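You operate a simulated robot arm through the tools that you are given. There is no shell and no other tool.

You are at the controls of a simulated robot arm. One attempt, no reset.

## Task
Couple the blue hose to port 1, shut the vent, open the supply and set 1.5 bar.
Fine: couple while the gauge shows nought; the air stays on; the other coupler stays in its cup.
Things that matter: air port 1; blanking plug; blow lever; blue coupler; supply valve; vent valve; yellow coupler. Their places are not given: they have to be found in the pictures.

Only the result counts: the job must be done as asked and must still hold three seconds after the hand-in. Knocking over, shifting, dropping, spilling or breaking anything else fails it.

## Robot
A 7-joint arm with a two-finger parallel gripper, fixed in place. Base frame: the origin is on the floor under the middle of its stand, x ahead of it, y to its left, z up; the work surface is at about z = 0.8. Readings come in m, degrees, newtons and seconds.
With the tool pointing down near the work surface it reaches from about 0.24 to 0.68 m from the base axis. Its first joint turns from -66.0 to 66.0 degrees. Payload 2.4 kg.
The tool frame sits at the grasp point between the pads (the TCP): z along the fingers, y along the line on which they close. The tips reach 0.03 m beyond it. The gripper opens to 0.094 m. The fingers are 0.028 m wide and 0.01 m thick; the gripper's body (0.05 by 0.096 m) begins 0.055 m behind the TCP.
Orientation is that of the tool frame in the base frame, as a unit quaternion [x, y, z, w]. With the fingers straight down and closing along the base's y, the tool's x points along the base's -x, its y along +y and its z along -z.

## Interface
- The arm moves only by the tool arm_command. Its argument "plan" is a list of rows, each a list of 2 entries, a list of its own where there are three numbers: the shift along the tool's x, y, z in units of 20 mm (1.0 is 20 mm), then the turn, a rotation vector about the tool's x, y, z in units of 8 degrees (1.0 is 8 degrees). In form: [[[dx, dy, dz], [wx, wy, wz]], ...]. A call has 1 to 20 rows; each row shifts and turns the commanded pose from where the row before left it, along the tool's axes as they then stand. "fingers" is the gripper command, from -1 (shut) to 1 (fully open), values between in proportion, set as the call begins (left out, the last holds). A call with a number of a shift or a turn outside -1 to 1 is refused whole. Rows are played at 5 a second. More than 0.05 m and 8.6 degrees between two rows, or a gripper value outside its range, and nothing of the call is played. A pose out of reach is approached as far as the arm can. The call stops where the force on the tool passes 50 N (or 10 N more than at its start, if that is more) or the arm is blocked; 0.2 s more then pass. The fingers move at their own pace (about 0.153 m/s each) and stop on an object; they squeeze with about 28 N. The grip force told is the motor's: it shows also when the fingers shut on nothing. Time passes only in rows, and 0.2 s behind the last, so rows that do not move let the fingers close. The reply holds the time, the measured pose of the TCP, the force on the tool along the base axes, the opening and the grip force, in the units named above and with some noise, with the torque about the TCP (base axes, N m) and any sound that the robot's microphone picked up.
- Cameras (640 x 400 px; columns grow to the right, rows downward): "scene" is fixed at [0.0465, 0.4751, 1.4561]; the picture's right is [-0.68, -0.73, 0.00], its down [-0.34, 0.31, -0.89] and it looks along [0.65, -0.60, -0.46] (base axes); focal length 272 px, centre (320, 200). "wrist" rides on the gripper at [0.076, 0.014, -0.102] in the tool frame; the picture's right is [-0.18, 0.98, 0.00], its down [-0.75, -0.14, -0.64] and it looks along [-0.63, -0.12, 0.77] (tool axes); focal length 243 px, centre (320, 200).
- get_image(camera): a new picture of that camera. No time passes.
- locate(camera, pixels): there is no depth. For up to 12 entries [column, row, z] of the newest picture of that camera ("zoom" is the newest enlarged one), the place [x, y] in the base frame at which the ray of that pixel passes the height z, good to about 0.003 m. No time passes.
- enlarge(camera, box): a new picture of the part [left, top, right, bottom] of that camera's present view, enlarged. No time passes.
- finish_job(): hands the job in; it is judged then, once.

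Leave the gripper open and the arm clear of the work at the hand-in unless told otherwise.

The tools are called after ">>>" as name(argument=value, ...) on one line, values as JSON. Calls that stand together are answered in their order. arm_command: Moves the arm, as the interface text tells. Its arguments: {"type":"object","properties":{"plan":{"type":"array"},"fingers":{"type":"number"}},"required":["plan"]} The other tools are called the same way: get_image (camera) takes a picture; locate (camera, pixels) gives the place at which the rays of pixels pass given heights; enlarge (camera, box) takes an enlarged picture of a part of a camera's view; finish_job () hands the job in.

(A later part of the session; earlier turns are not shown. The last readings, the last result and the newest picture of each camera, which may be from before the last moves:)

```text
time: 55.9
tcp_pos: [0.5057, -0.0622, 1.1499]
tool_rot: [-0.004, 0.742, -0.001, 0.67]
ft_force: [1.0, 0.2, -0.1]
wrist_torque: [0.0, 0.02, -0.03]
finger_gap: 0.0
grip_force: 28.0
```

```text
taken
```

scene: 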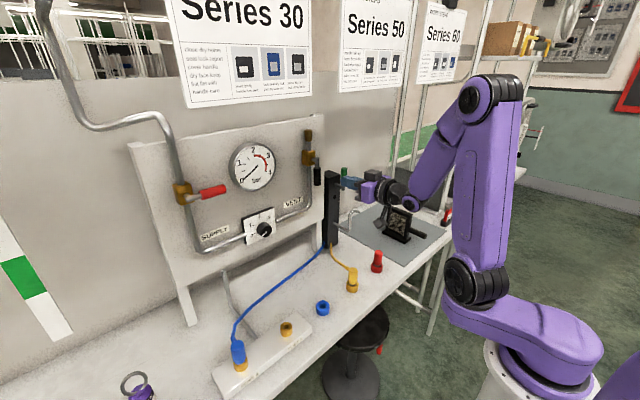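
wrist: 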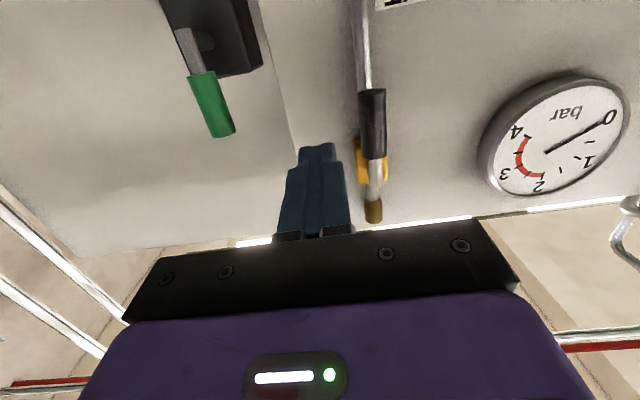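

The handle is now 42 mm to the +y side and the green lever is well clear at (212,105). I'll move forward beside the handle on its -y side.

>>> arm_command(plan=[[[-0.13, 0, 0.9], [0, 0, 0]], [[-0.13, 0, 0.9], [0, 0, 0]], [[-0.13, 0, 0.9], [0, 0, 0]], [[-0.13, 0, 0.9], [0, 0, 0]], [[0, 0, 0], [0, 0, 0]]])

>>> get_image(camera="wrist")

>>> enlarge(camera="scene", box=[270, 110, 390, 220])

```text
time: 57.1
tcp_pos: [0.5789, -0.0634, 1.1518]
tool_rot: [-0.005, 0.742, -0.001, 0.67]
ft_force: [-0.4, 0.5, -0.5]
wrist_torque: [0.03, -0.01, -0.02]
finger_gap: 0.0
grip_force: 27.9
```

```text
taken
```

wrist: 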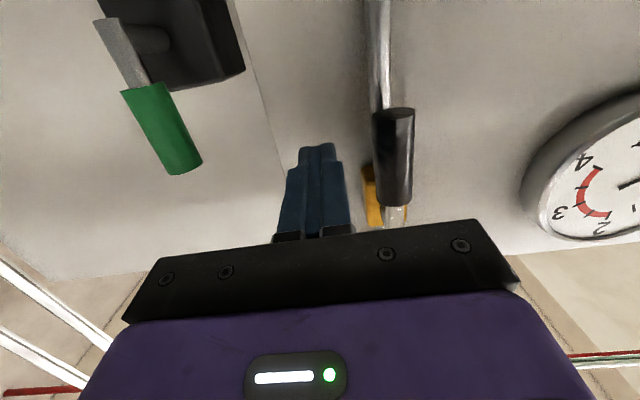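

```text
3.64 times, centred on (330, 165) of scene
```

zoom: 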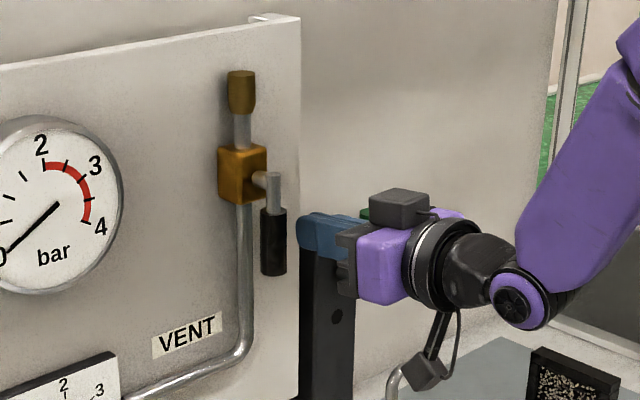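

Positioned on the -y side. I'll push toward +y for the first 40 mm and read the force.

>>> arm_command(plan=[[[0, 0.4, 0], [0, 0, 0]], [[0, 0.4, 0], [0, 0, 0]], [[0.08, 0.3, 0], [0, 0, 0]], [[0.08, 0.3, 0], [0, 0, 0]], [[0.08, 0.3, 0], [0, 0, 0]], [[0.08, 0.3, 0], [0, 0, 0]], [[0, 0, 0], [0, 0, 0]]])

>>> enlarge(camera="scene", box=[270, 110, 390, 220])

>>> get_image(camera="wrist")

```text
time: 58.7
tcp_pos: [0.5769, -0.0224, 1.1435]
tool_rot: [-0.006, 0.743, 0.0, 0.669]
ft_force: [0.1, 0.0, -0.3]
wrist_torque: [0.03, -0.04, 0.03]
finger_gap: 0.0
grip_force: 28.0
```

```text
3.64 times, centred on (330, 165) of scene
```

zoom: 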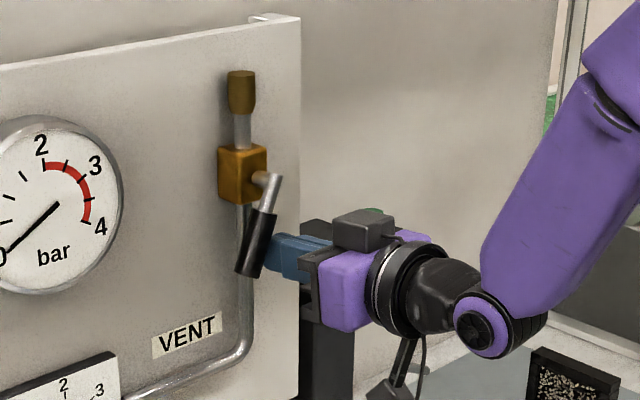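

```text
taken
```

wrist: 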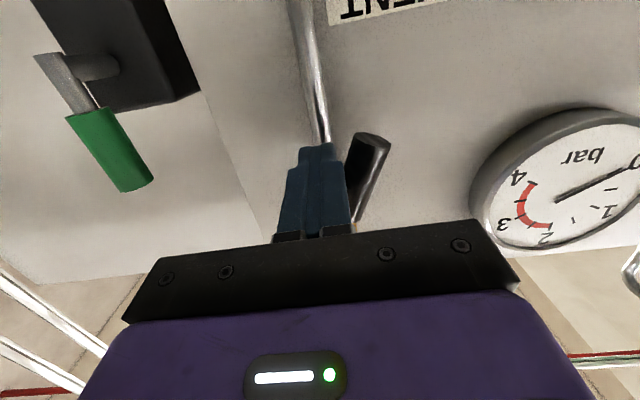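

It turns this way with low force, about 20° so far. I'll continue along the arc.

>>> arm_command(plan=[[[-0.05, 0.48, 0], [0, 0, 0]], [[-0.05, 0.48, 0], [0, 0, 0]], [[-0.34, 0.35, -0.03], [0, 0, 0]], [[-0.34, 0.35, -0.03], [0, 0, 0]], [[0, 0, 0], [0, 0, 0]]])

>>> enlarge(camera="scene", box=[270, 110, 390, 220])

>>> get_image(camera="wrist")

```text
time: 59.9
tcp_pos: [0.5775, 0.0091, 1.1611]
tool_rot: [-0.004, 0.742, -0.002, 0.671]
ft_force: [-0.2, -0.3, -0.5]
wrist_torque: [0.0, 0.05, 0.0]
finger_gap: 0.0
grip_force: 28.5
```

```text
3.64 times, centred on (330, 165) of scene
```

zoom: 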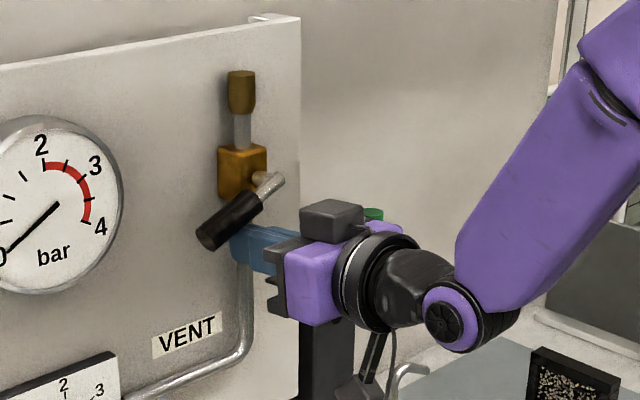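

```text
taken
```

wrist: 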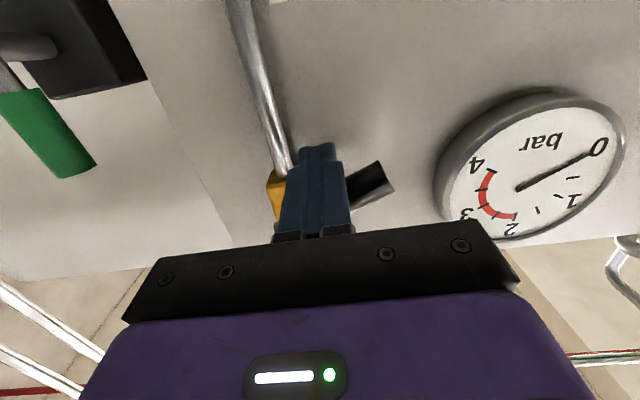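

About 60° turned. I'll continue pushing up to reach horizontal.

>>> arm_command(plan=[[[-0.35, 0.16, -0.03], [0, 0, 0]], [[-0.35, 0.14, -0.03], [0, 0, 0]], [[-0.35, 0.1, -0.03], [0, 0, 0]], [[-0.2, 0, -0.02], [0, 0, 0]], [[0, 0, 0], [0, 0, 0]]])

>>> enlarge(camera="scene", box=[270, 110, 390, 220])

>>> get_image(camera="wrist")

```text
time: 61.1
tcp_pos: [0.5753, 0.0194, 1.1783]
tool_rot: [-0.004, 0.75, -0.001, 0.662]
ft_force: [2.1, -0.5, -31.8]
wrist_torque: [0.02, 0.67, 0.22]
finger_gap: 0.0
grip_force: 27.9
```

```text
3.64 times, centred on (330, 165) of scene
```

zoom: 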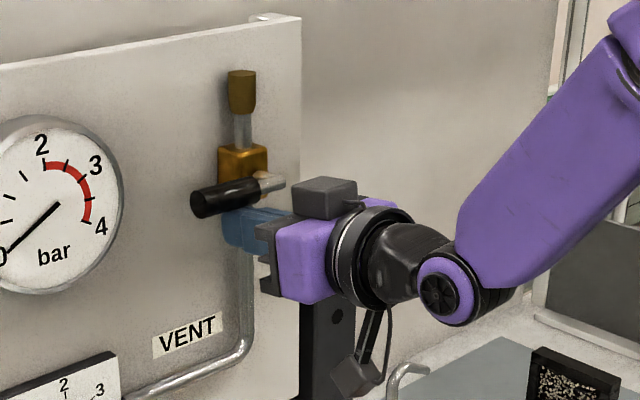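

```text
taken
```

wrist: 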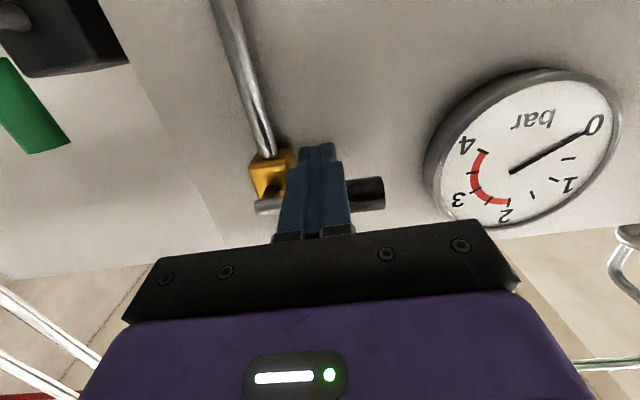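

Force of 32 N against the stop, and the lever is horizontal, so the vent is shut. I'll drop the fingers off it, retreat and move over toward the supply valve. Its pivot is at about (0.594, 0.335, 1.20) and the red end at (0.599, 0.257, 1.198).

>>> arm_command(plan=[[[0.6, 0, 0], [0, 0, 0]], [[0.6, 0, 0], [0, 0, 0]], [[0.1, 0, -1], [0, 0, 0]], [[0.1, 0, -1], [0, 0, 0]], [[0.1, 0, -1], [0, 0, 0]], [[0.1, 0, -1], [0, 0, 0]], [[0, 1, 0], [0, 0, 0]], [[0, 1, 0], [0, 0, 0]], [[0, 1, 0], [0, 0, 0]], [[0, 1, 0], [0, 0, 0]], [[0, 1, 0], [0, 0, 0]], [[0, 1, 0], [0, 0, 0]], [[0, 1, 0], [0, 0, 0]], [[0, 1, 0], [0, 0, 0]], [[0, 1, 0], [0, 0, 0]], [[0, 1, 0], [0, 0, 0]], [[0, 1, 0], [0, 0, 0]], [[0, 1, 0], [0, 0, 0]], [[0, 0, 0], [0, 0, 0]]])

>>> get_image(camera="wrist")

>>> get_image(camera="scene")

```text
time: 65.1
tcp_pos: [0.4944, 0.2561, 1.158]
tool_rot: [-0.005, 0.742, -0.001, 0.67]
ft_force: [0.6, 0.2, -0.3]
wrist_torque: [-0.02, 0.01, -0.02]
finger_gap: 0.0
grip_force: 28.1
```

```text
taken
```

wrist: 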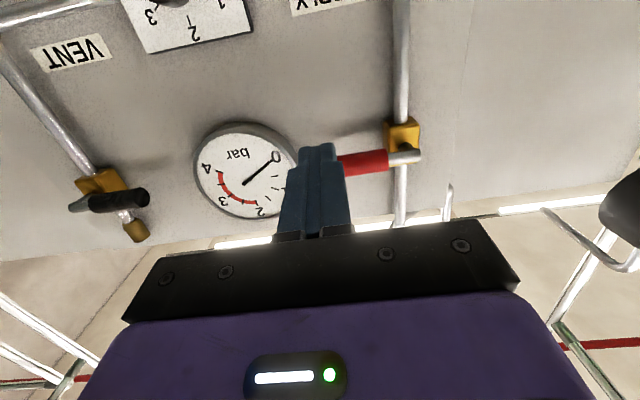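

```text
taken
```

scene: 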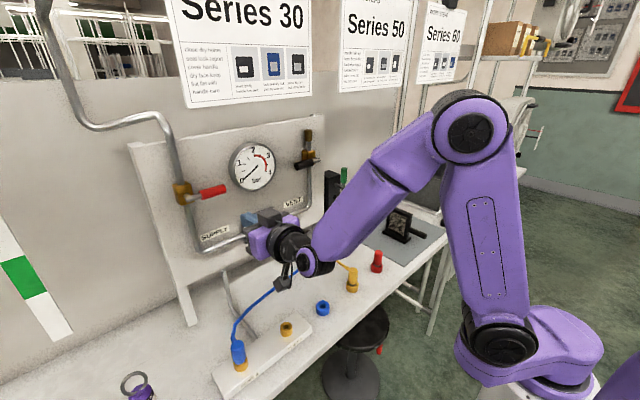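

The vent handle is now across its pipe. The red supply lever is about 44 mm above my tool axis. I'll move forward underneath its handle.

>>> arm_command(plan=[[[-0.123, 0.12, 0.828], [0, 0, 0]], [[-0.123, 0.12, 0.828], [0, 0, 0]], [[-0.123, 0.12, 0.828], [0, 0, 0]], [[-0.123, 0.12, 0.828], [0, 0, 0]], [[-0.123, 0.12, 0.828], [0, 0, 0]], [[0, 0, 0], [0, 0, 0]]])

>>> get_image(camera="wrist")

>>> enlarge(camera="scene", box=[150, 150, 270, 260])

```text
time: 66.5
tcp_pos: [0.5783, 0.2712, 1.1639]
tool_rot: [-0.005, 0.742, -0.001, 0.67]
ft_force: [0.5, -0.2, 0.0]
wrist_torque: [0.01, -0.01, -0.02]
finger_gap: 0.0
grip_force: 27.5
```

```text
taken
```

wrist: 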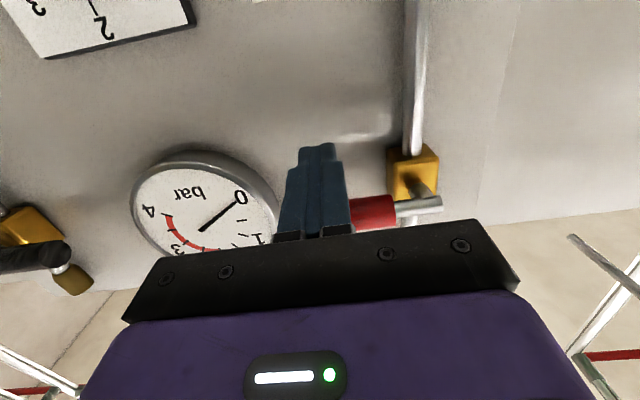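

```text
3.64 times, centred on (210, 205) of scene
```

zoom: 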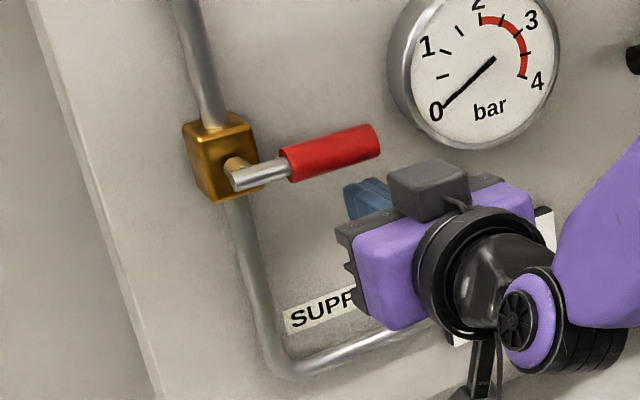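

The fingers are under the red handle. I'll push upward about 28 mm and check whether it turns or hits a stop.

>>> arm_command(plan=[[[-0.28, 0.02, -0.03], [0, 0, 0]], [[-0.28, 0.02, -0.03], [0, 0, 0]], [[-0.28, 0.02, -0.03], [0, 0, 0]], [[-0.28, 0.02, -0.03], [0, 0, 0]], [[0, 0, 0], [0, 0, 0]]])

>>> enlarge(camera="scene", box=[150, 130, 270, 240])

```text
time: 67.7
tcp_pos: [0.576, 0.2712, 1.1798]
tool_rot: [-0.006, 0.749, -0.003, 0.663]
ft_force: [1.4, -3.2, -33.1]
wrist_torque: [-0.03, 0.68, -0.46]
finger_gap: 0.0
grip_force: 27.6
```

```text
3.64 times, centred on (210, 185) of scene
```

zoom: 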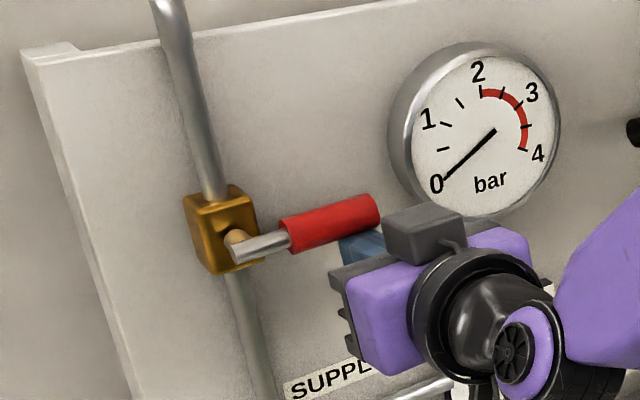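

Blocked upward at 33 N, so the supply opens downward. I'll drop off, retreat, rise above the handle and come forward again on top of it.

>>> arm_command(plan=[[[0.5, 0, 0], [0, 0, 0]], [[0.5, 0, 0], [0, 0, 0]], [[0.1, 0, -1], [0, 0, 0]], [[0.1, 0, -1], [0, 0, 0]], [[0.1, 0, -1], [0, 0, 0]], [[0.1, 0, -1], [0, 0, 0]], [[-0.9, 0, -0.09], [0, 0, 0]], [[-0.9, 0, -0.09], [0, 0, 0]], [[-0.9, 0, -0.09], [0, 0, 0]], [[-0.9, 0, -0.09], [0, 0, 0]], [[0, 0, 0], [0, 0, 0]]])

>>> get_image(camera="wrist")

```text
time: 70.1
tcp_pos: [0.4946, 0.2723, 1.2399]
tool_rot: [-0.004, 0.743, -0.001, 0.67]
ft_force: [0.6, -0.3, 0.3]
wrist_torque: [-0.02, 0.0, 0.02]
finger_gap: 0.0
grip_force: 28.0
```

```text
taken
```

wrist: 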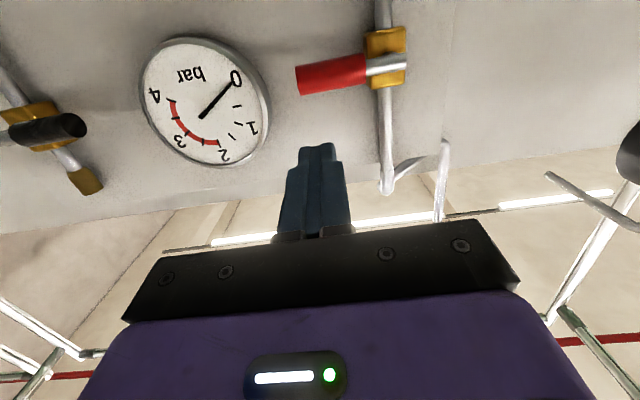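

The handle is about 35 mm below my tool axis at its depth, which is enough clearance. I'll move forward above it.

>>> arm_command(plan=[[[-0.113, 0.03, 0.828], [0, 0, 0]], [[-0.113, 0.03, 0.828], [0, 0, 0]], [[-0.113, 0.03, 0.828], [0, 0, 0]], [[-0.113, 0.03, 0.828], [0, 0, 0]], [[-0.113, 0.03, 0.828], [0, 0, 0]], [[0, 0, 0], [0, 0, 0]]])

>>> get_image(camera="wrist")

>>> enlarge(camera="scene", box=[150, 130, 270, 240])

```text
time: 71.5
tcp_pos: [0.5777, 0.2756, 1.2395]
tool_rot: [-0.005, 0.742, -0.001, 0.67]
ft_force: [0.4, -0.4, 0.0]
wrist_torque: [-0.03, -0.02, 0.01]
finger_gap: 0.0
grip_force: 28.1
```

```text
taken
```

wrist: 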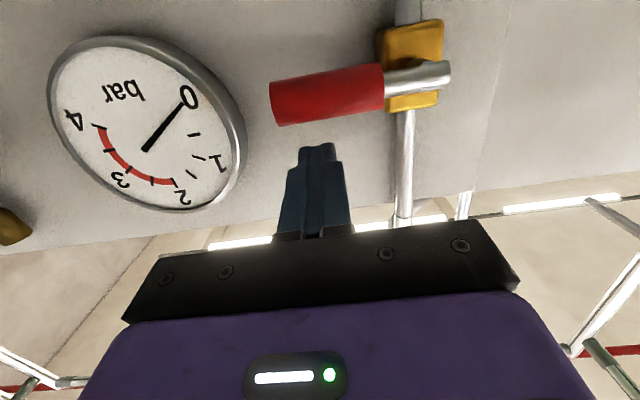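

```text
3.64 times, centred on (210, 185) of scene
```

zoom: 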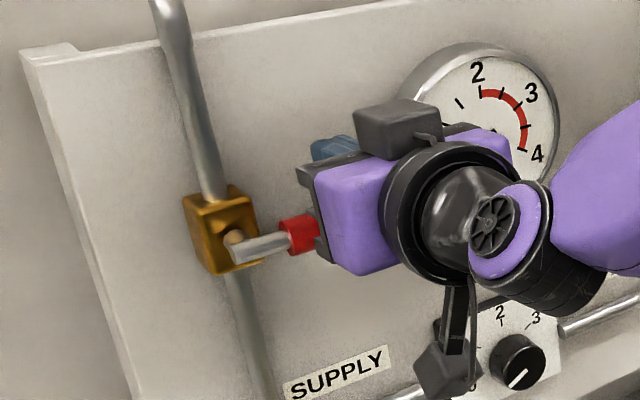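

The fingers are above the red handle. I'll push down about 33 mm and check the force.

>>> arm_command(plan=[[[0.33, -0.03, 0.03], [0, 0, 0]], [[0.33, -0.03, 0.03], [0, 0, 0]], [[0.33, -0.03, 0.03], [0, 0, 0]], [[0.33, -0.03, 0.03], [0, 0, 0]], [[0.33, -0.03, 0.03], [0, 0, 0]], [[0, 0, 0], [0, 0, 0]]])

>>> get_image(camera="wrist")

>>> enlarge(camera="scene", box=[150, 130, 270, 240])

```text
time: 72.9
tcp_pos: [0.5774, 0.2734, 1.2085]
tool_rot: [-0.005, 0.743, -0.001, 0.67]
ft_force: [-0.9, 1.1, -0.8]
wrist_torque: [0.0, 0.01, -0.01]
finger_gap: 0.0
grip_force: 27.9
```

```text
taken
```

wrist: 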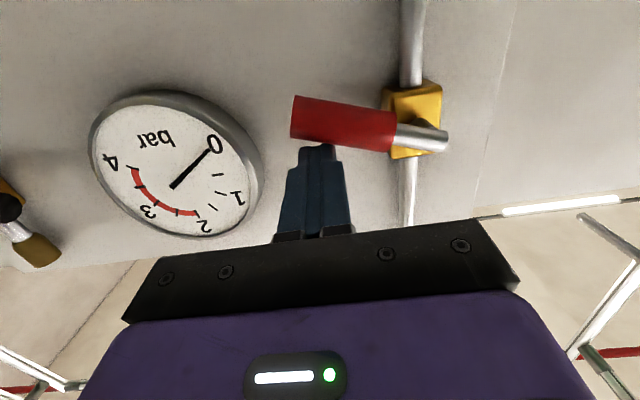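

```text
3.64 times, centred on (210, 185) of scene
```

zoom: 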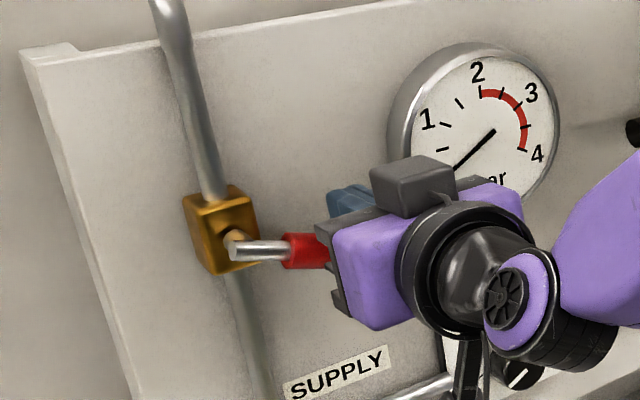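

The lever turns down easily and the gauge is still at 0. I'll continue along the arc.

>>> arm_command(plan=[[[0.35, 0.09, 0.035], [0, 0, 0]], [[0.35, 0.09, 0.035], [0, 0, 0]], [[0.35, 0.09, 0.035], [0, 0, 0]], [[0.34, 0.34, 0.034], [0, 0, 0]], [[0.34, 0.34, 0.034], [0, 0, 0]], [[0, 0, 0], [0, 0, 0]]])

>>> get_image(camera="wrist")

>>> enlarge(camera="scene", box=[150, 130, 270, 240])

```text
time: 74.3
tcp_pos: [0.5784, 0.2921, 1.1729]
tool_rot: [-0.005, 0.743, -0.001, 0.67]
ft_force: [-0.1, -0.4, 0.3]
wrist_torque: [-0.03, 0.03, 0.01]
finger_gap: 0.0001
grip_force: 28.2
```

```text
taken
```

wrist: 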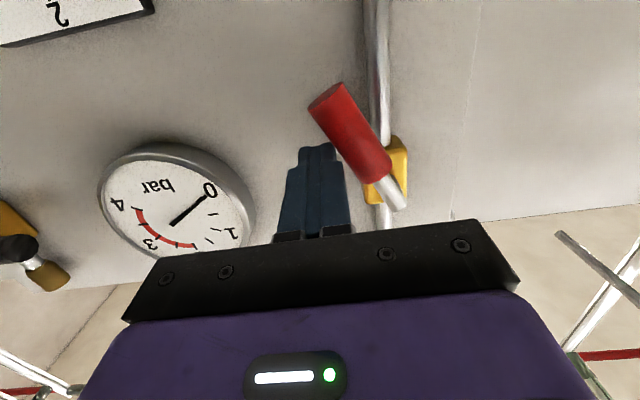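

```text
3.64 times, centred on (210, 185) of scene
```

zoom: 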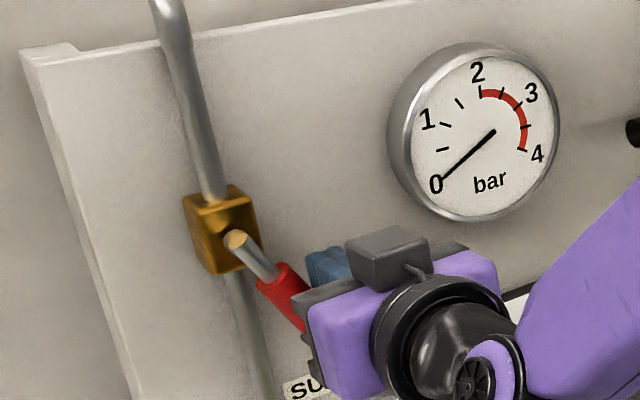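

About 60° turned and the gauge is still at 0. I'll finish the last part by pushing toward +y.

>>> arm_command(plan=[[[0.13, 0.3, 0.013], [0, 0, 0]], [[0.13, 0.3, 0.013], [0, 0, 0]], [[0.1, 0.3, 0.01], [0, 0, 0]], [[0, 0.2, 0], [0, 0, 0]], [[0, 0, 0], [0, 0, 0]]])

>>> get_image(camera="wrist")

>>> enlarge(camera="scene", box=[150, 130, 270, 240])

```text
time: 75.5
tcp_pos: [0.5785, 0.3123, 1.1661]
tool_rot: [-0.004, 0.742, -0.001, 0.67]
ft_force: [-0.1, -1.3, -1.3]
wrist_torque: [-0.07, 0.0, -0.05]
finger_gap: 0.0
grip_force: 28.1
```

```text
taken
```

wrist: 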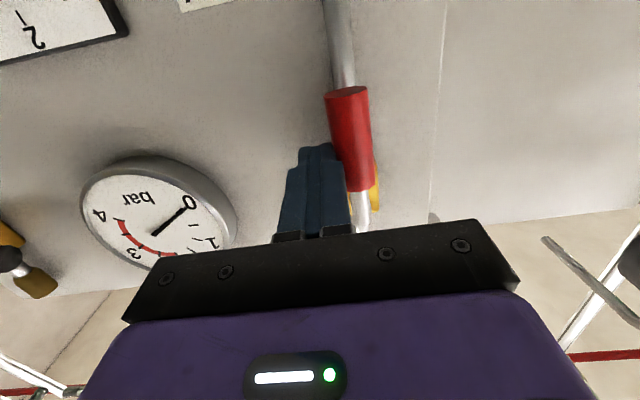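

```text
3.64 times, centred on (210, 185) of scene
```

zoom: 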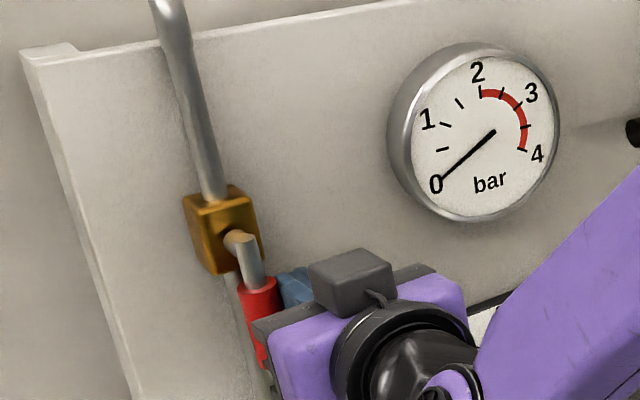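

Nearly vertical with low force. I'll push a few more millimetres until I meet the stop.

>>> arm_command(plan=[[[0, 0.15, 0], [0, 0, 0]], [[0, 0.15, 0], [0, 0, 0]], [[0, 0.1, 0], [0, 0, 0]], [[0, 0, 0], [0, 0, 0]]])

>>> enlarge(camera="scene", box=[150, 130, 270, 240])

>>> get_image(camera="wrist")

```text
time: 76.5
tcp_pos: [0.5807, 0.3159, 1.1665]
tool_rot: [0.0, 0.742, -0.004, 0.67]
ft_force: [-14.7, -28.8, 0.1]
wrist_torque: [0.19, -0.02, -0.35]
finger_gap: 0.0
grip_force: 28.0
```

```text
3.64 times, centred on (210, 185) of scene
```

zoom: 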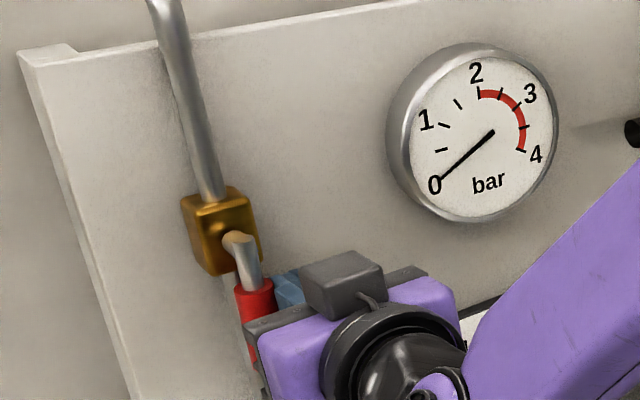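

```text
taken
```

wrist: 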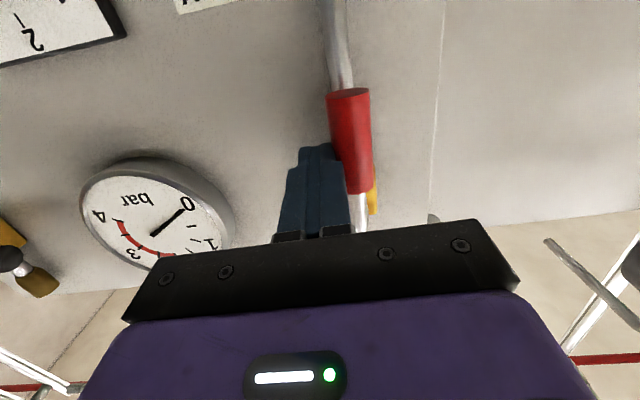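

The stop is reached at 29 N and the supply lever is vertical along its pipe, so it is open. The gauge still shows 0. I'll back off, retreat and go to the regulator knob, whose face is near (0.607, 0.157, 1.035).

>>> arm_command(plan=[[[0, -0.4, 0], [0, 0, 0]], [[0, -0.5, 0], [0, 0, 0]], [[0.1, 0, -1], [0, 0, 0]], [[0.1, 0, -1], [0, 0, 0]], [[0.1, 0, -1], [0, 0, 0]], [[0.1, 0, -1], [0, 0, 0]], [[0.1, 0, -1], [0, 0, 0]], [[0.8, -0.9, 0.08], [0, 0, 0]], [[0.8, -0.9, 0.08], [0, 0, 0]], [[0.8, -0.9, 0.08], [0, 0, 0]], [[0.8, -0.9, 0.08], [0, 0, 0]], [[0.8, -0.9, 0.08], [0, 0, 0]], [[0.8, -0.9, 0.08], [0, 0, 0]], [[0.8, -0.9, 0.08], [0, 0, 0]], [[0.8, -0.7, 0.08], [0, 0, 0]], [[0, 0, 0], [0, 0, 0]]])

>>> get_image(camera="scene")

>>> get_image(camera="wrist")

```text
time: 79.9
tcp_pos: [0.4778, 0.1679, 1.042]
tool_rot: [-0.006, 0.743, 0.001, 0.67]
ft_force: [-0.1, 0.1, 0.3]
wrist_torque: [-0.02, -0.01, 0.0]
finger_gap: 0.0
grip_force: 28.4
out of reach, approached as far as the arm can: row 13
```

```text
taken
```

scene: 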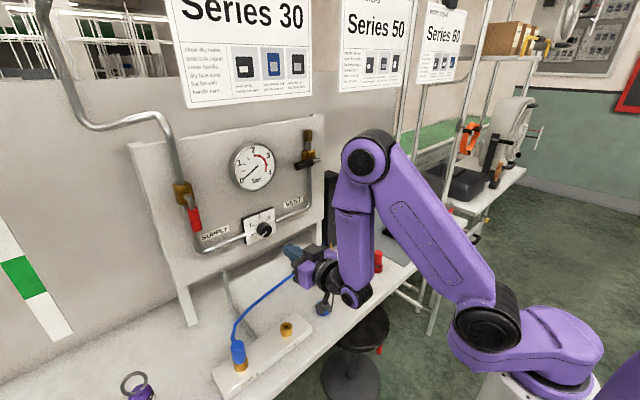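

```text
taken
```

wrist: 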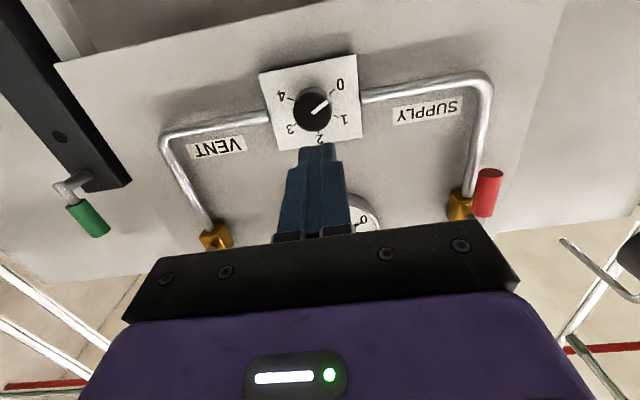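

The gauge still shows 0 and the red lever is vertical. The knob is ahead at (315,108). I'll move forward a bit, level the tool to point exactly along x and open the fingers partway.

>>> arm_command(plan=[[[-0.1, -0.1, 1], [0, 0, 0]], [[-0.1, -0.1, 1], [0, 0, 0]], [[0, 0, 0], [0, -0.35, 0]], [[0, 0, 0], [0, -0.36, 0]], [[0, 0, 0], [0, 0, 0]]], fingers=0.35)

>>> get_image(camera="wrist")

>>> enlarge(camera="wrist", box=[260, 30, 390, 160])

```text
time: 81.1
tcp_pos: [0.5195, 0.163, 1.0426]
tool_rot: [-0.005, 0.708, -0.001, 0.706]
ft_force: [-0.2, -0.4, -0.5]
wrist_torque: [-0.01, 0.0, -0.01]
finger_gap: 0.0635
grip_force: 0.0
```

```text
taken
```

wrist: 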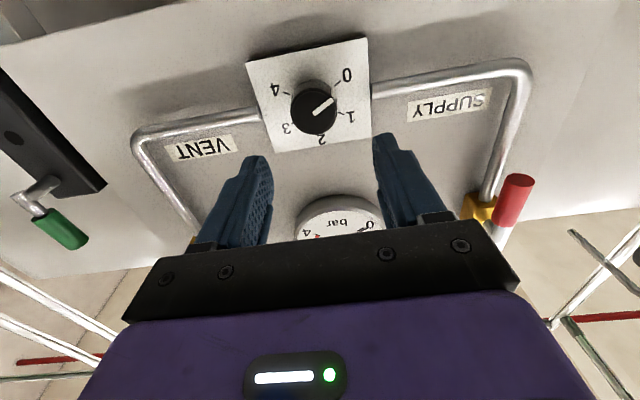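

```text
3.08 times, centred on (325, 95) of wrist
```

zoom: 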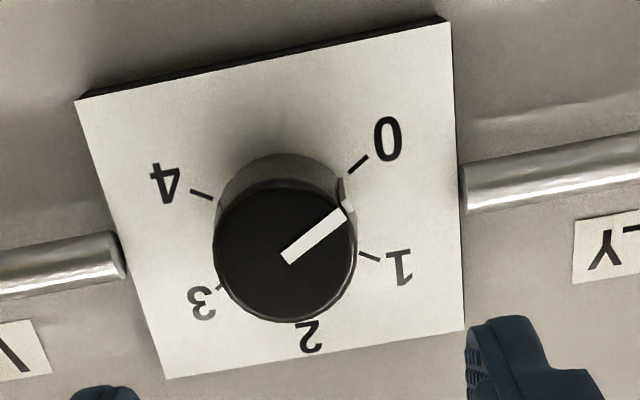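

The tool is level now. The knob centre is offset by about -4 mm in y and -9 mm in z. I'll align and advance to just before the knob face.

>>> arm_command(plan=[[[0.43, -0.2, 0], [0, 0, 0]], [[0, 0, 0.8], [0, 0, 0]], [[0, 0, 0.8], [0, 0, 0]], [[0, 0, 0.7], [0, 0, 0]], [[0, 0, 0], [0, 0, 0]]])

>>> get_image(camera="wrist")

>>> enlarge(camera="wrist", box=[240, 60, 400, 220])

>>> enlarge(camera="scene", box=[215, 140, 335, 270])

```text
time: 82.3
tcp_pos: [0.5666, 0.1594, 1.034]
tool_rot: [-0.005, 0.708, -0.001, 0.706]
ft_force: [0.0, 0.2, -0.9]
wrist_torque: [-0.01, 0.0, -0.05]
finger_gap: 0.0634
grip_force: 0.0
```

```text
taken
```

wrist: 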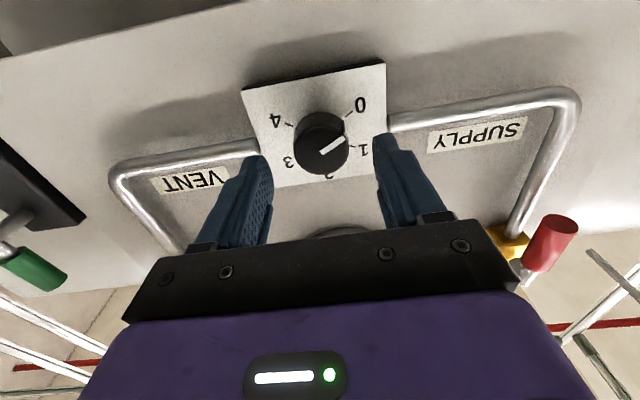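

```text
2.50 times, centred on (320, 140) of wrist
```

zoom: 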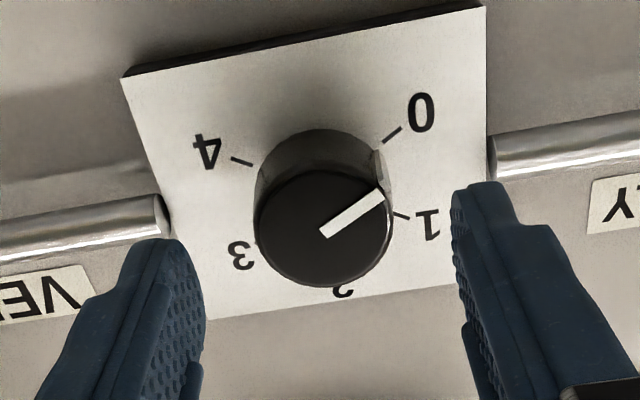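

```text
3.08 times, centred on (275, 205) of scene
```

zoom: 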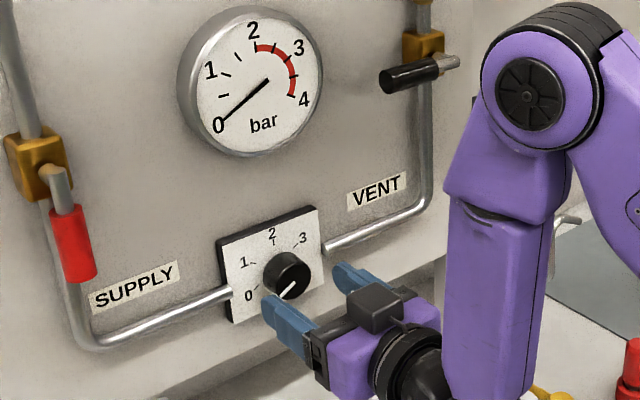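

The knob face centre is at (321,151), matching the tool axis at (320,151), and the pointer is at 0. I'll advance 28 mm so the fingers straddle the knob, then close.

>>> arm_command(plan=[[[0, 0, 0.7], [0, 0, 0]], [[0, 0, 0.7], [0, 0, 0]], [[0, 0, 0], [0, 0, 0]]])

>>> enlarge(camera="wrist", box=[240, 60, 400, 260])

>>> enlarge(camera="scene", box=[225, 190, 315, 270])

```text
time: 83.1
tcp_pos: [0.595, 0.1573, 1.033]
tool_rot: [-0.004, 0.708, -0.001, 0.706]
ft_force: [0.1, 1.2, -0.6]
wrist_torque: [0.0, 0.0, 0.01]
finger_gap: 0.0633
grip_force: 0.0
```

```text
2.00 times, centred on (320, 160) of wrist
```

zoom: 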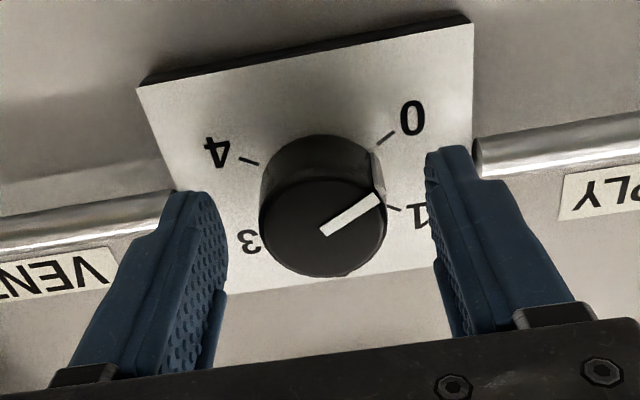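

```text
5.00 times, centred on (270, 230) of scene
```

zoom: 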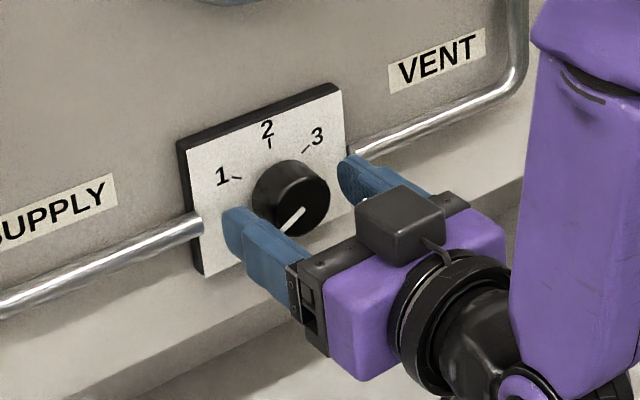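

The fingers straddle the knob. I'll close on it.

>>> arm_command(plan=[[[0, 0, 0], [0, 0, 0]], [[0, 0, 0], [0, 0, 0]], [[0, 0, 0], [0, 0, 0]]], fingers=-1)

>>> enlarge(camera="wrist", box=[240, 60, 400, 260])

```text
time: 83.9
tcp_pos: [0.5944, 0.1601, 1.0341]
tool_rot: [-0.005, 0.708, 0.0, 0.706]
ft_force: [5.8, 5.1, -0.1]
wrist_torque: [0.0, 0.28, -0.5]
finger_gap: 0.0395
grip_force: 44.9
```

```text
2.00 times, centred on (320, 160) of wrist
```

zoom: 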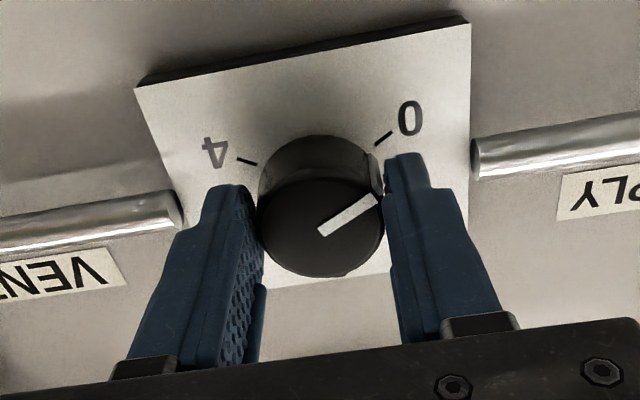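

Gripped at 39.5 mm with small side forces. I'll turn clockwise (as seen from the front) by 24° first, then check the gauge and the knob.

>>> arm_command(plan=[[[0, 0, 0], [0, 0, 0.75]], [[0, 0, 0], [0, 0, 0.75]], [[0, 0, 0], [0, 0, 0.75]], [[0, 0, 0], [0, 0, 0.75]], [[0, 0, 0], [0, 0, 0]]])

>>> enlarge(camera="scene", box=[215, 130, 325, 260])

>>> get_image(camera="wrist")

```text
time: 85.1
tcp_pos: [0.5949, 0.1602, 1.0339]
tool_rot: [0.143, 0.693, 0.147, 0.691]
ft_force: [-2.3, 6.5, 1.9]
wrist_torque: [-0.01, -0.06, -0.55]
finger_gap: 0.0395
grip_force: 44.5
```

```text
3.08 times, centred on (270, 195) of scene
```

zoom: 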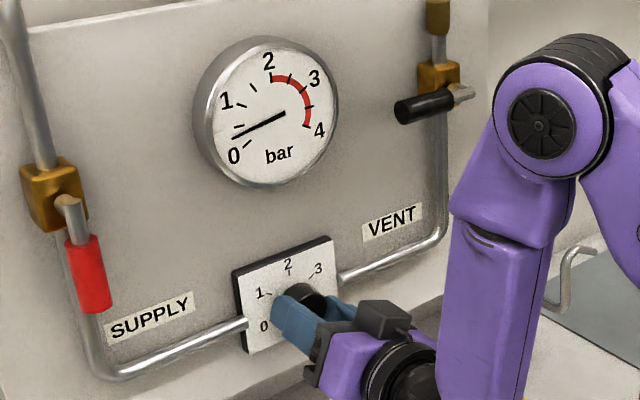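

```text
taken
```

wrist: 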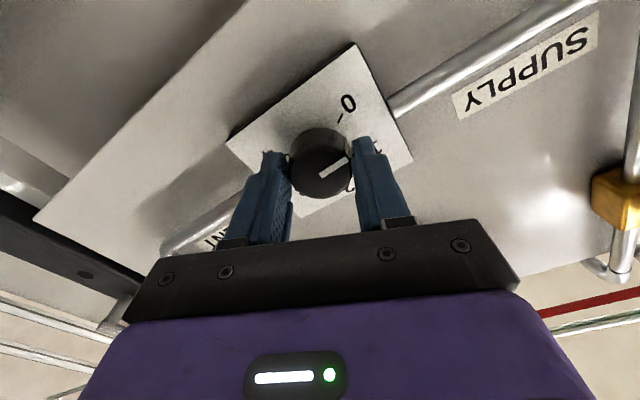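

The gauge has risen to about 0.35 bar after 24°, with no hiss or other sound. I'll continue by another 40° and re-check.

>>> arm_command(plan=[[[0, 0, 0], [0, 0, 0.8]], [[0, 0, 0], [0, 0, 0.8]], [[0, 0, 0], [0, 0, 0.8]], [[0, 0, 0], [0, 0, 0.8]], [[0, 0, 0], [0, 0, 0.8]], [[0, 0, 0], [0, 0, 0.8]], [[0, 0, 0], [0, 0, 0]], [[0, 0, 0], [0, 0, 0]]])

>>> enlarge(camera="scene", box=[220, 135, 285, 195])

>>> get_image(camera="scene")

>>> get_image(camera="wrist")

```text
time: 86.9
tcp_pos: [0.5939, 0.1609, 1.0354]
tool_rot: [0.362, 0.608, 0.367, 0.604]
ft_force: [6.8, 10.8, 12.0]
wrist_torque: [-0.02, 0.6, 0.83]
finger_gap: 0.0397
grip_force: 45.5
```

```text
6.67 times, centred on (252, 165) of scene
```

zoom: 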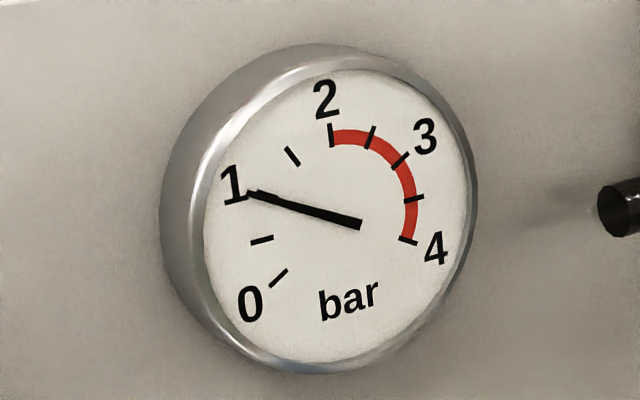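

```text
taken
```

scene: 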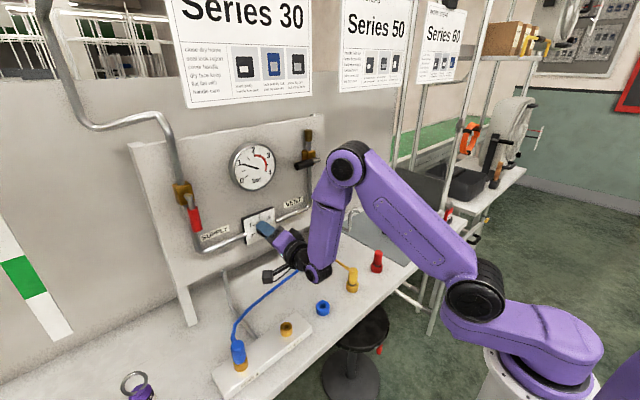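

```text
taken
```

wrist: 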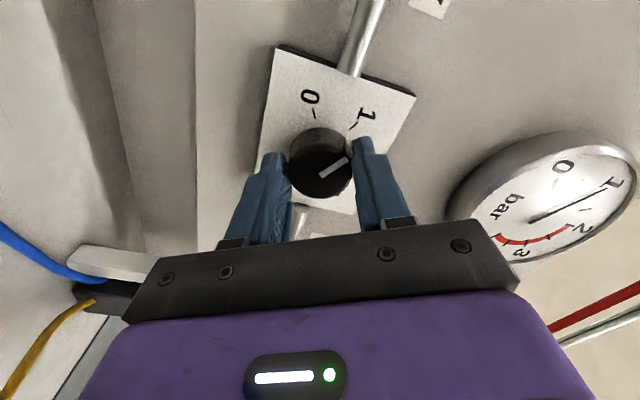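

The gauge now reads about 1.0 bar after 62°, so roughly 60° per bar. I need about 27° more for 1.5 bar. I'll turn 26° and check.

>>> arm_command(plan=[[[0, 0, 0], [0, 0, 0.8]], [[0, 0, 0], [0, 0, 0.8]], [[0, 0, 0], [0, 0, 0.8]], [[0, 0, 0], [0, 0, 0.8]], [[0, 0, 0], [0, 0, 0]], [[0, 0, 0], [0, 0, 0]], [[0, 0, 0], [0, 0, 0]]])

>>> enlarge(camera="scene", box=[220, 135, 285, 195])

>>> get_image(camera="wrist")

```text
time: 88.5
tcp_pos: [0.5944, 0.1605, 1.0347]
tool_rot: [0.486, 0.512, 0.493, 0.509]
ft_force: [4.7, 14.4, 20.9]
wrist_torque: [0.04, 0.04, 0.1]
finger_gap: 0.0397
grip_force: 44.9
```

```text
6.67 times, centred on (252, 165) of scene
```

zoom: 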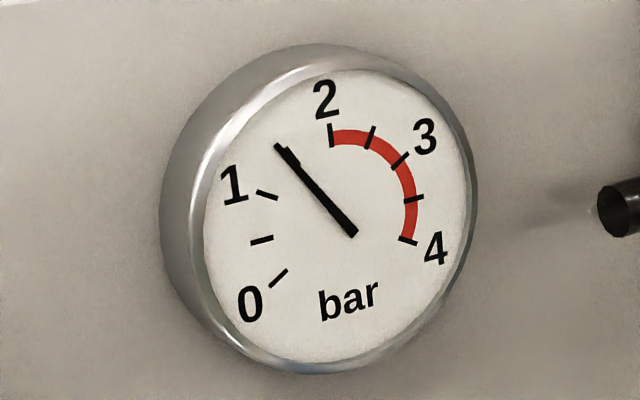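

```text
taken
```

wrist: 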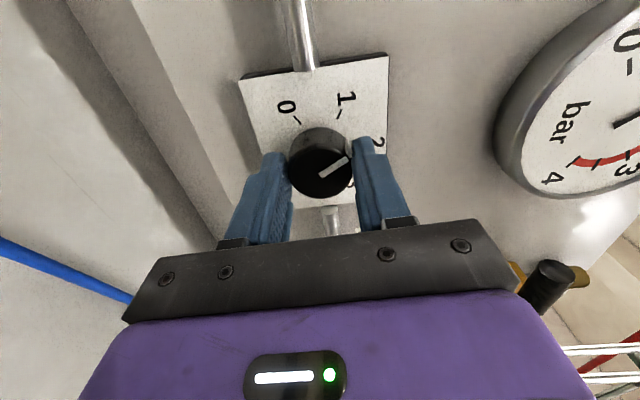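

The needle is just short of the 1.5 tick, at about 1.46–1.47 bar. I'll relieve the side load by about 1 mm and turn 2.3° more.

>>> arm_command(plan=[[[0.04, 0.05, 0], [0, 0, 0]], [[0, 0, 0], [0, 0, 0.28]], [[0, 0, 0], [0, 0, 0]], [[0, 0, 0], [0, 0, 0]], [[0, 0, 0], [0, 0, 0]]])

>>> enlarge(camera="scene", box=[230, 140, 275, 185])

>>> enlarge(camera="scene", box=[235, 195, 295, 255])

```text
time: 89.7
tcp_pos: [0.5939, 0.1605, 1.035]
tool_rot: [0.497, 0.502, 0.501, 0.5]
ft_force: [4.7, 9.0, 16.9]
wrist_torque: [-0.05, -0.04, 1.31]
finger_gap: 0.0394
grip_force: 44.7
```

```text
8.89 times, centred on (252, 162) of scene
```

zoom: 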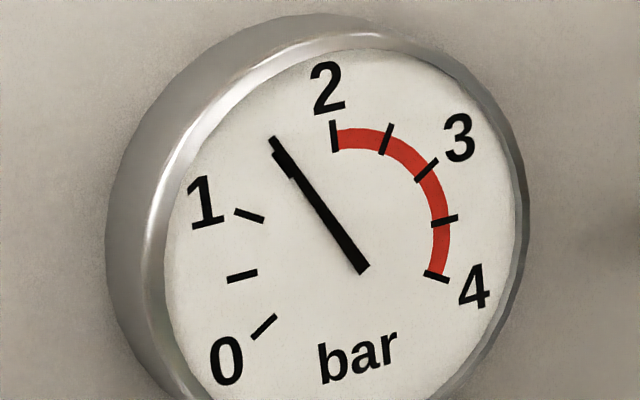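

```text
6.67 times, centred on (265, 225) of scene
```

zoom: 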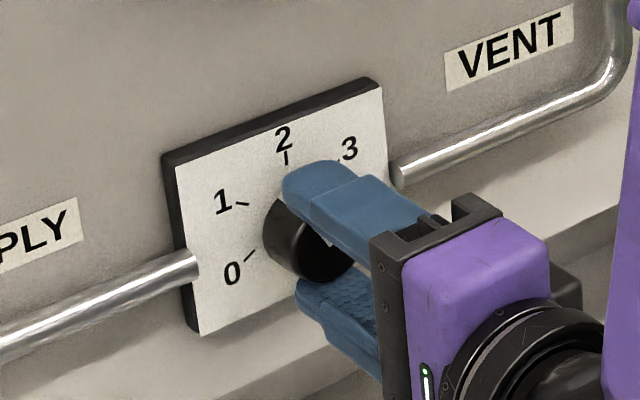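

The needle is now at or slightly past the 1.5 tick. The gauge may lag, so I'll wait about 2 s and read it again at higher zoom.

>>> arm_command(plan=[[[0, 0, 0], [0, 0, 0]], [[0, 0, 0], [0, 0, 0]], [[0, 0, 0], [0, 0, 0]], [[0, 0, 0], [0, 0, 0]], [[0, 0, 0], [0, 0, 0]], [[0, 0, 0], [0, 0, 0]], [[0, 0, 0], [0, 0, 0]], [[0, 0, 0], [0, 0, 0]], [[0, 0, 0], [0, 0, 0]], [[0, 0, 0], [0, 0, 0]]])

>>> enlarge(camera="scene", box=[238, 147, 268, 177])

>>> get_image(camera="wrist")

```text
time: 91.9
tcp_pos: [0.5947, 0.1602, 1.0355]
tool_rot: [0.497, 0.503, 0.501, 0.5]
ft_force: [5.4, 9.0, 17.5]
wrist_torque: [0.01, 0.01, 0.48]
finger_gap: 0.0396
grip_force: 44.6
```

```text
13.33 times, centred on (253, 162) of scene
```

zoom: 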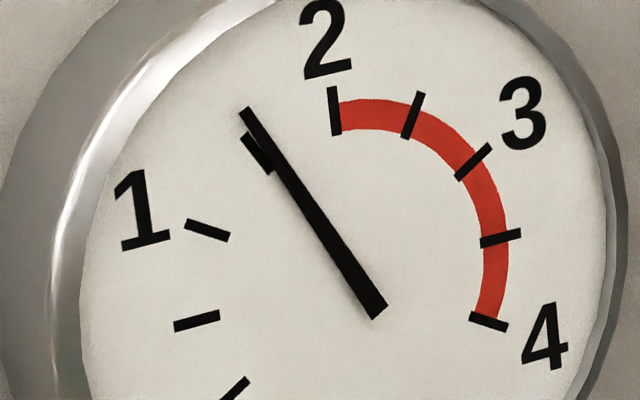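

```text
taken
```

wrist: 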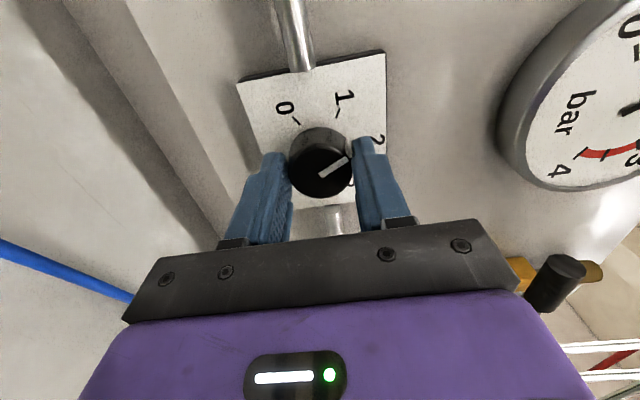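

The needle is at about 1.5–1.52 bar, allowing for parallax. I'll release the knob and check that the reading holds.

>>> arm_command(plan=[[[0, 0, 0], [0, 0, 0]], [[0, 0, 0], [0, 0, 0]], [[0, 0, 0], [0, 0, 0]], [[0, 0, 0], [0, 0, 0]], [[0, 0, 0], [0, 0, 0]]], fingers=0.4)

>>> enlarge(camera="scene", box=[238, 147, 268, 177])

>>> enlarge(camera="wrist", box=[220, 60, 400, 240])

```text
time: 93.1
tcp_pos: [0.5931, 0.1608, 1.0338]
tool_rot: [0.498, 0.502, 0.5, 0.5]
ft_force: [0.1, 0.6, -0.1]
wrist_torque: [0.01, 0.0, -0.03]
finger_gap: 0.0657
grip_force: 0.1
```

```text
13.33 times, centred on (253, 162) of scene
```

zoom: 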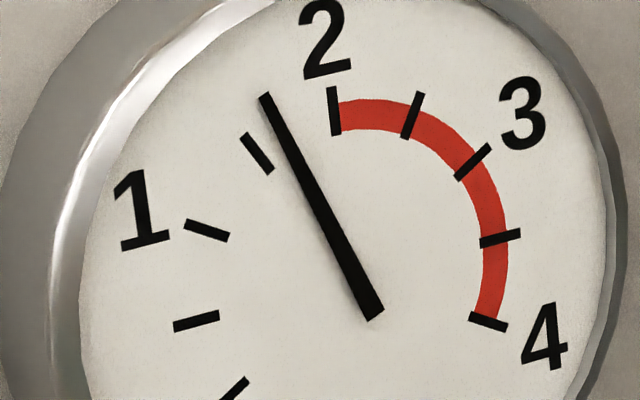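

```text
2.22 times, centred on (310, 150) of wrist
```

zoom: 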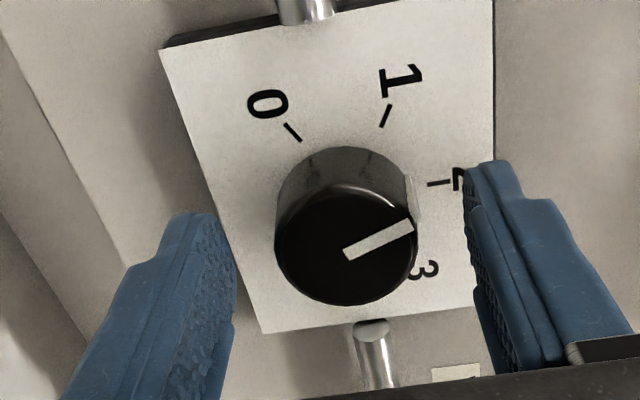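

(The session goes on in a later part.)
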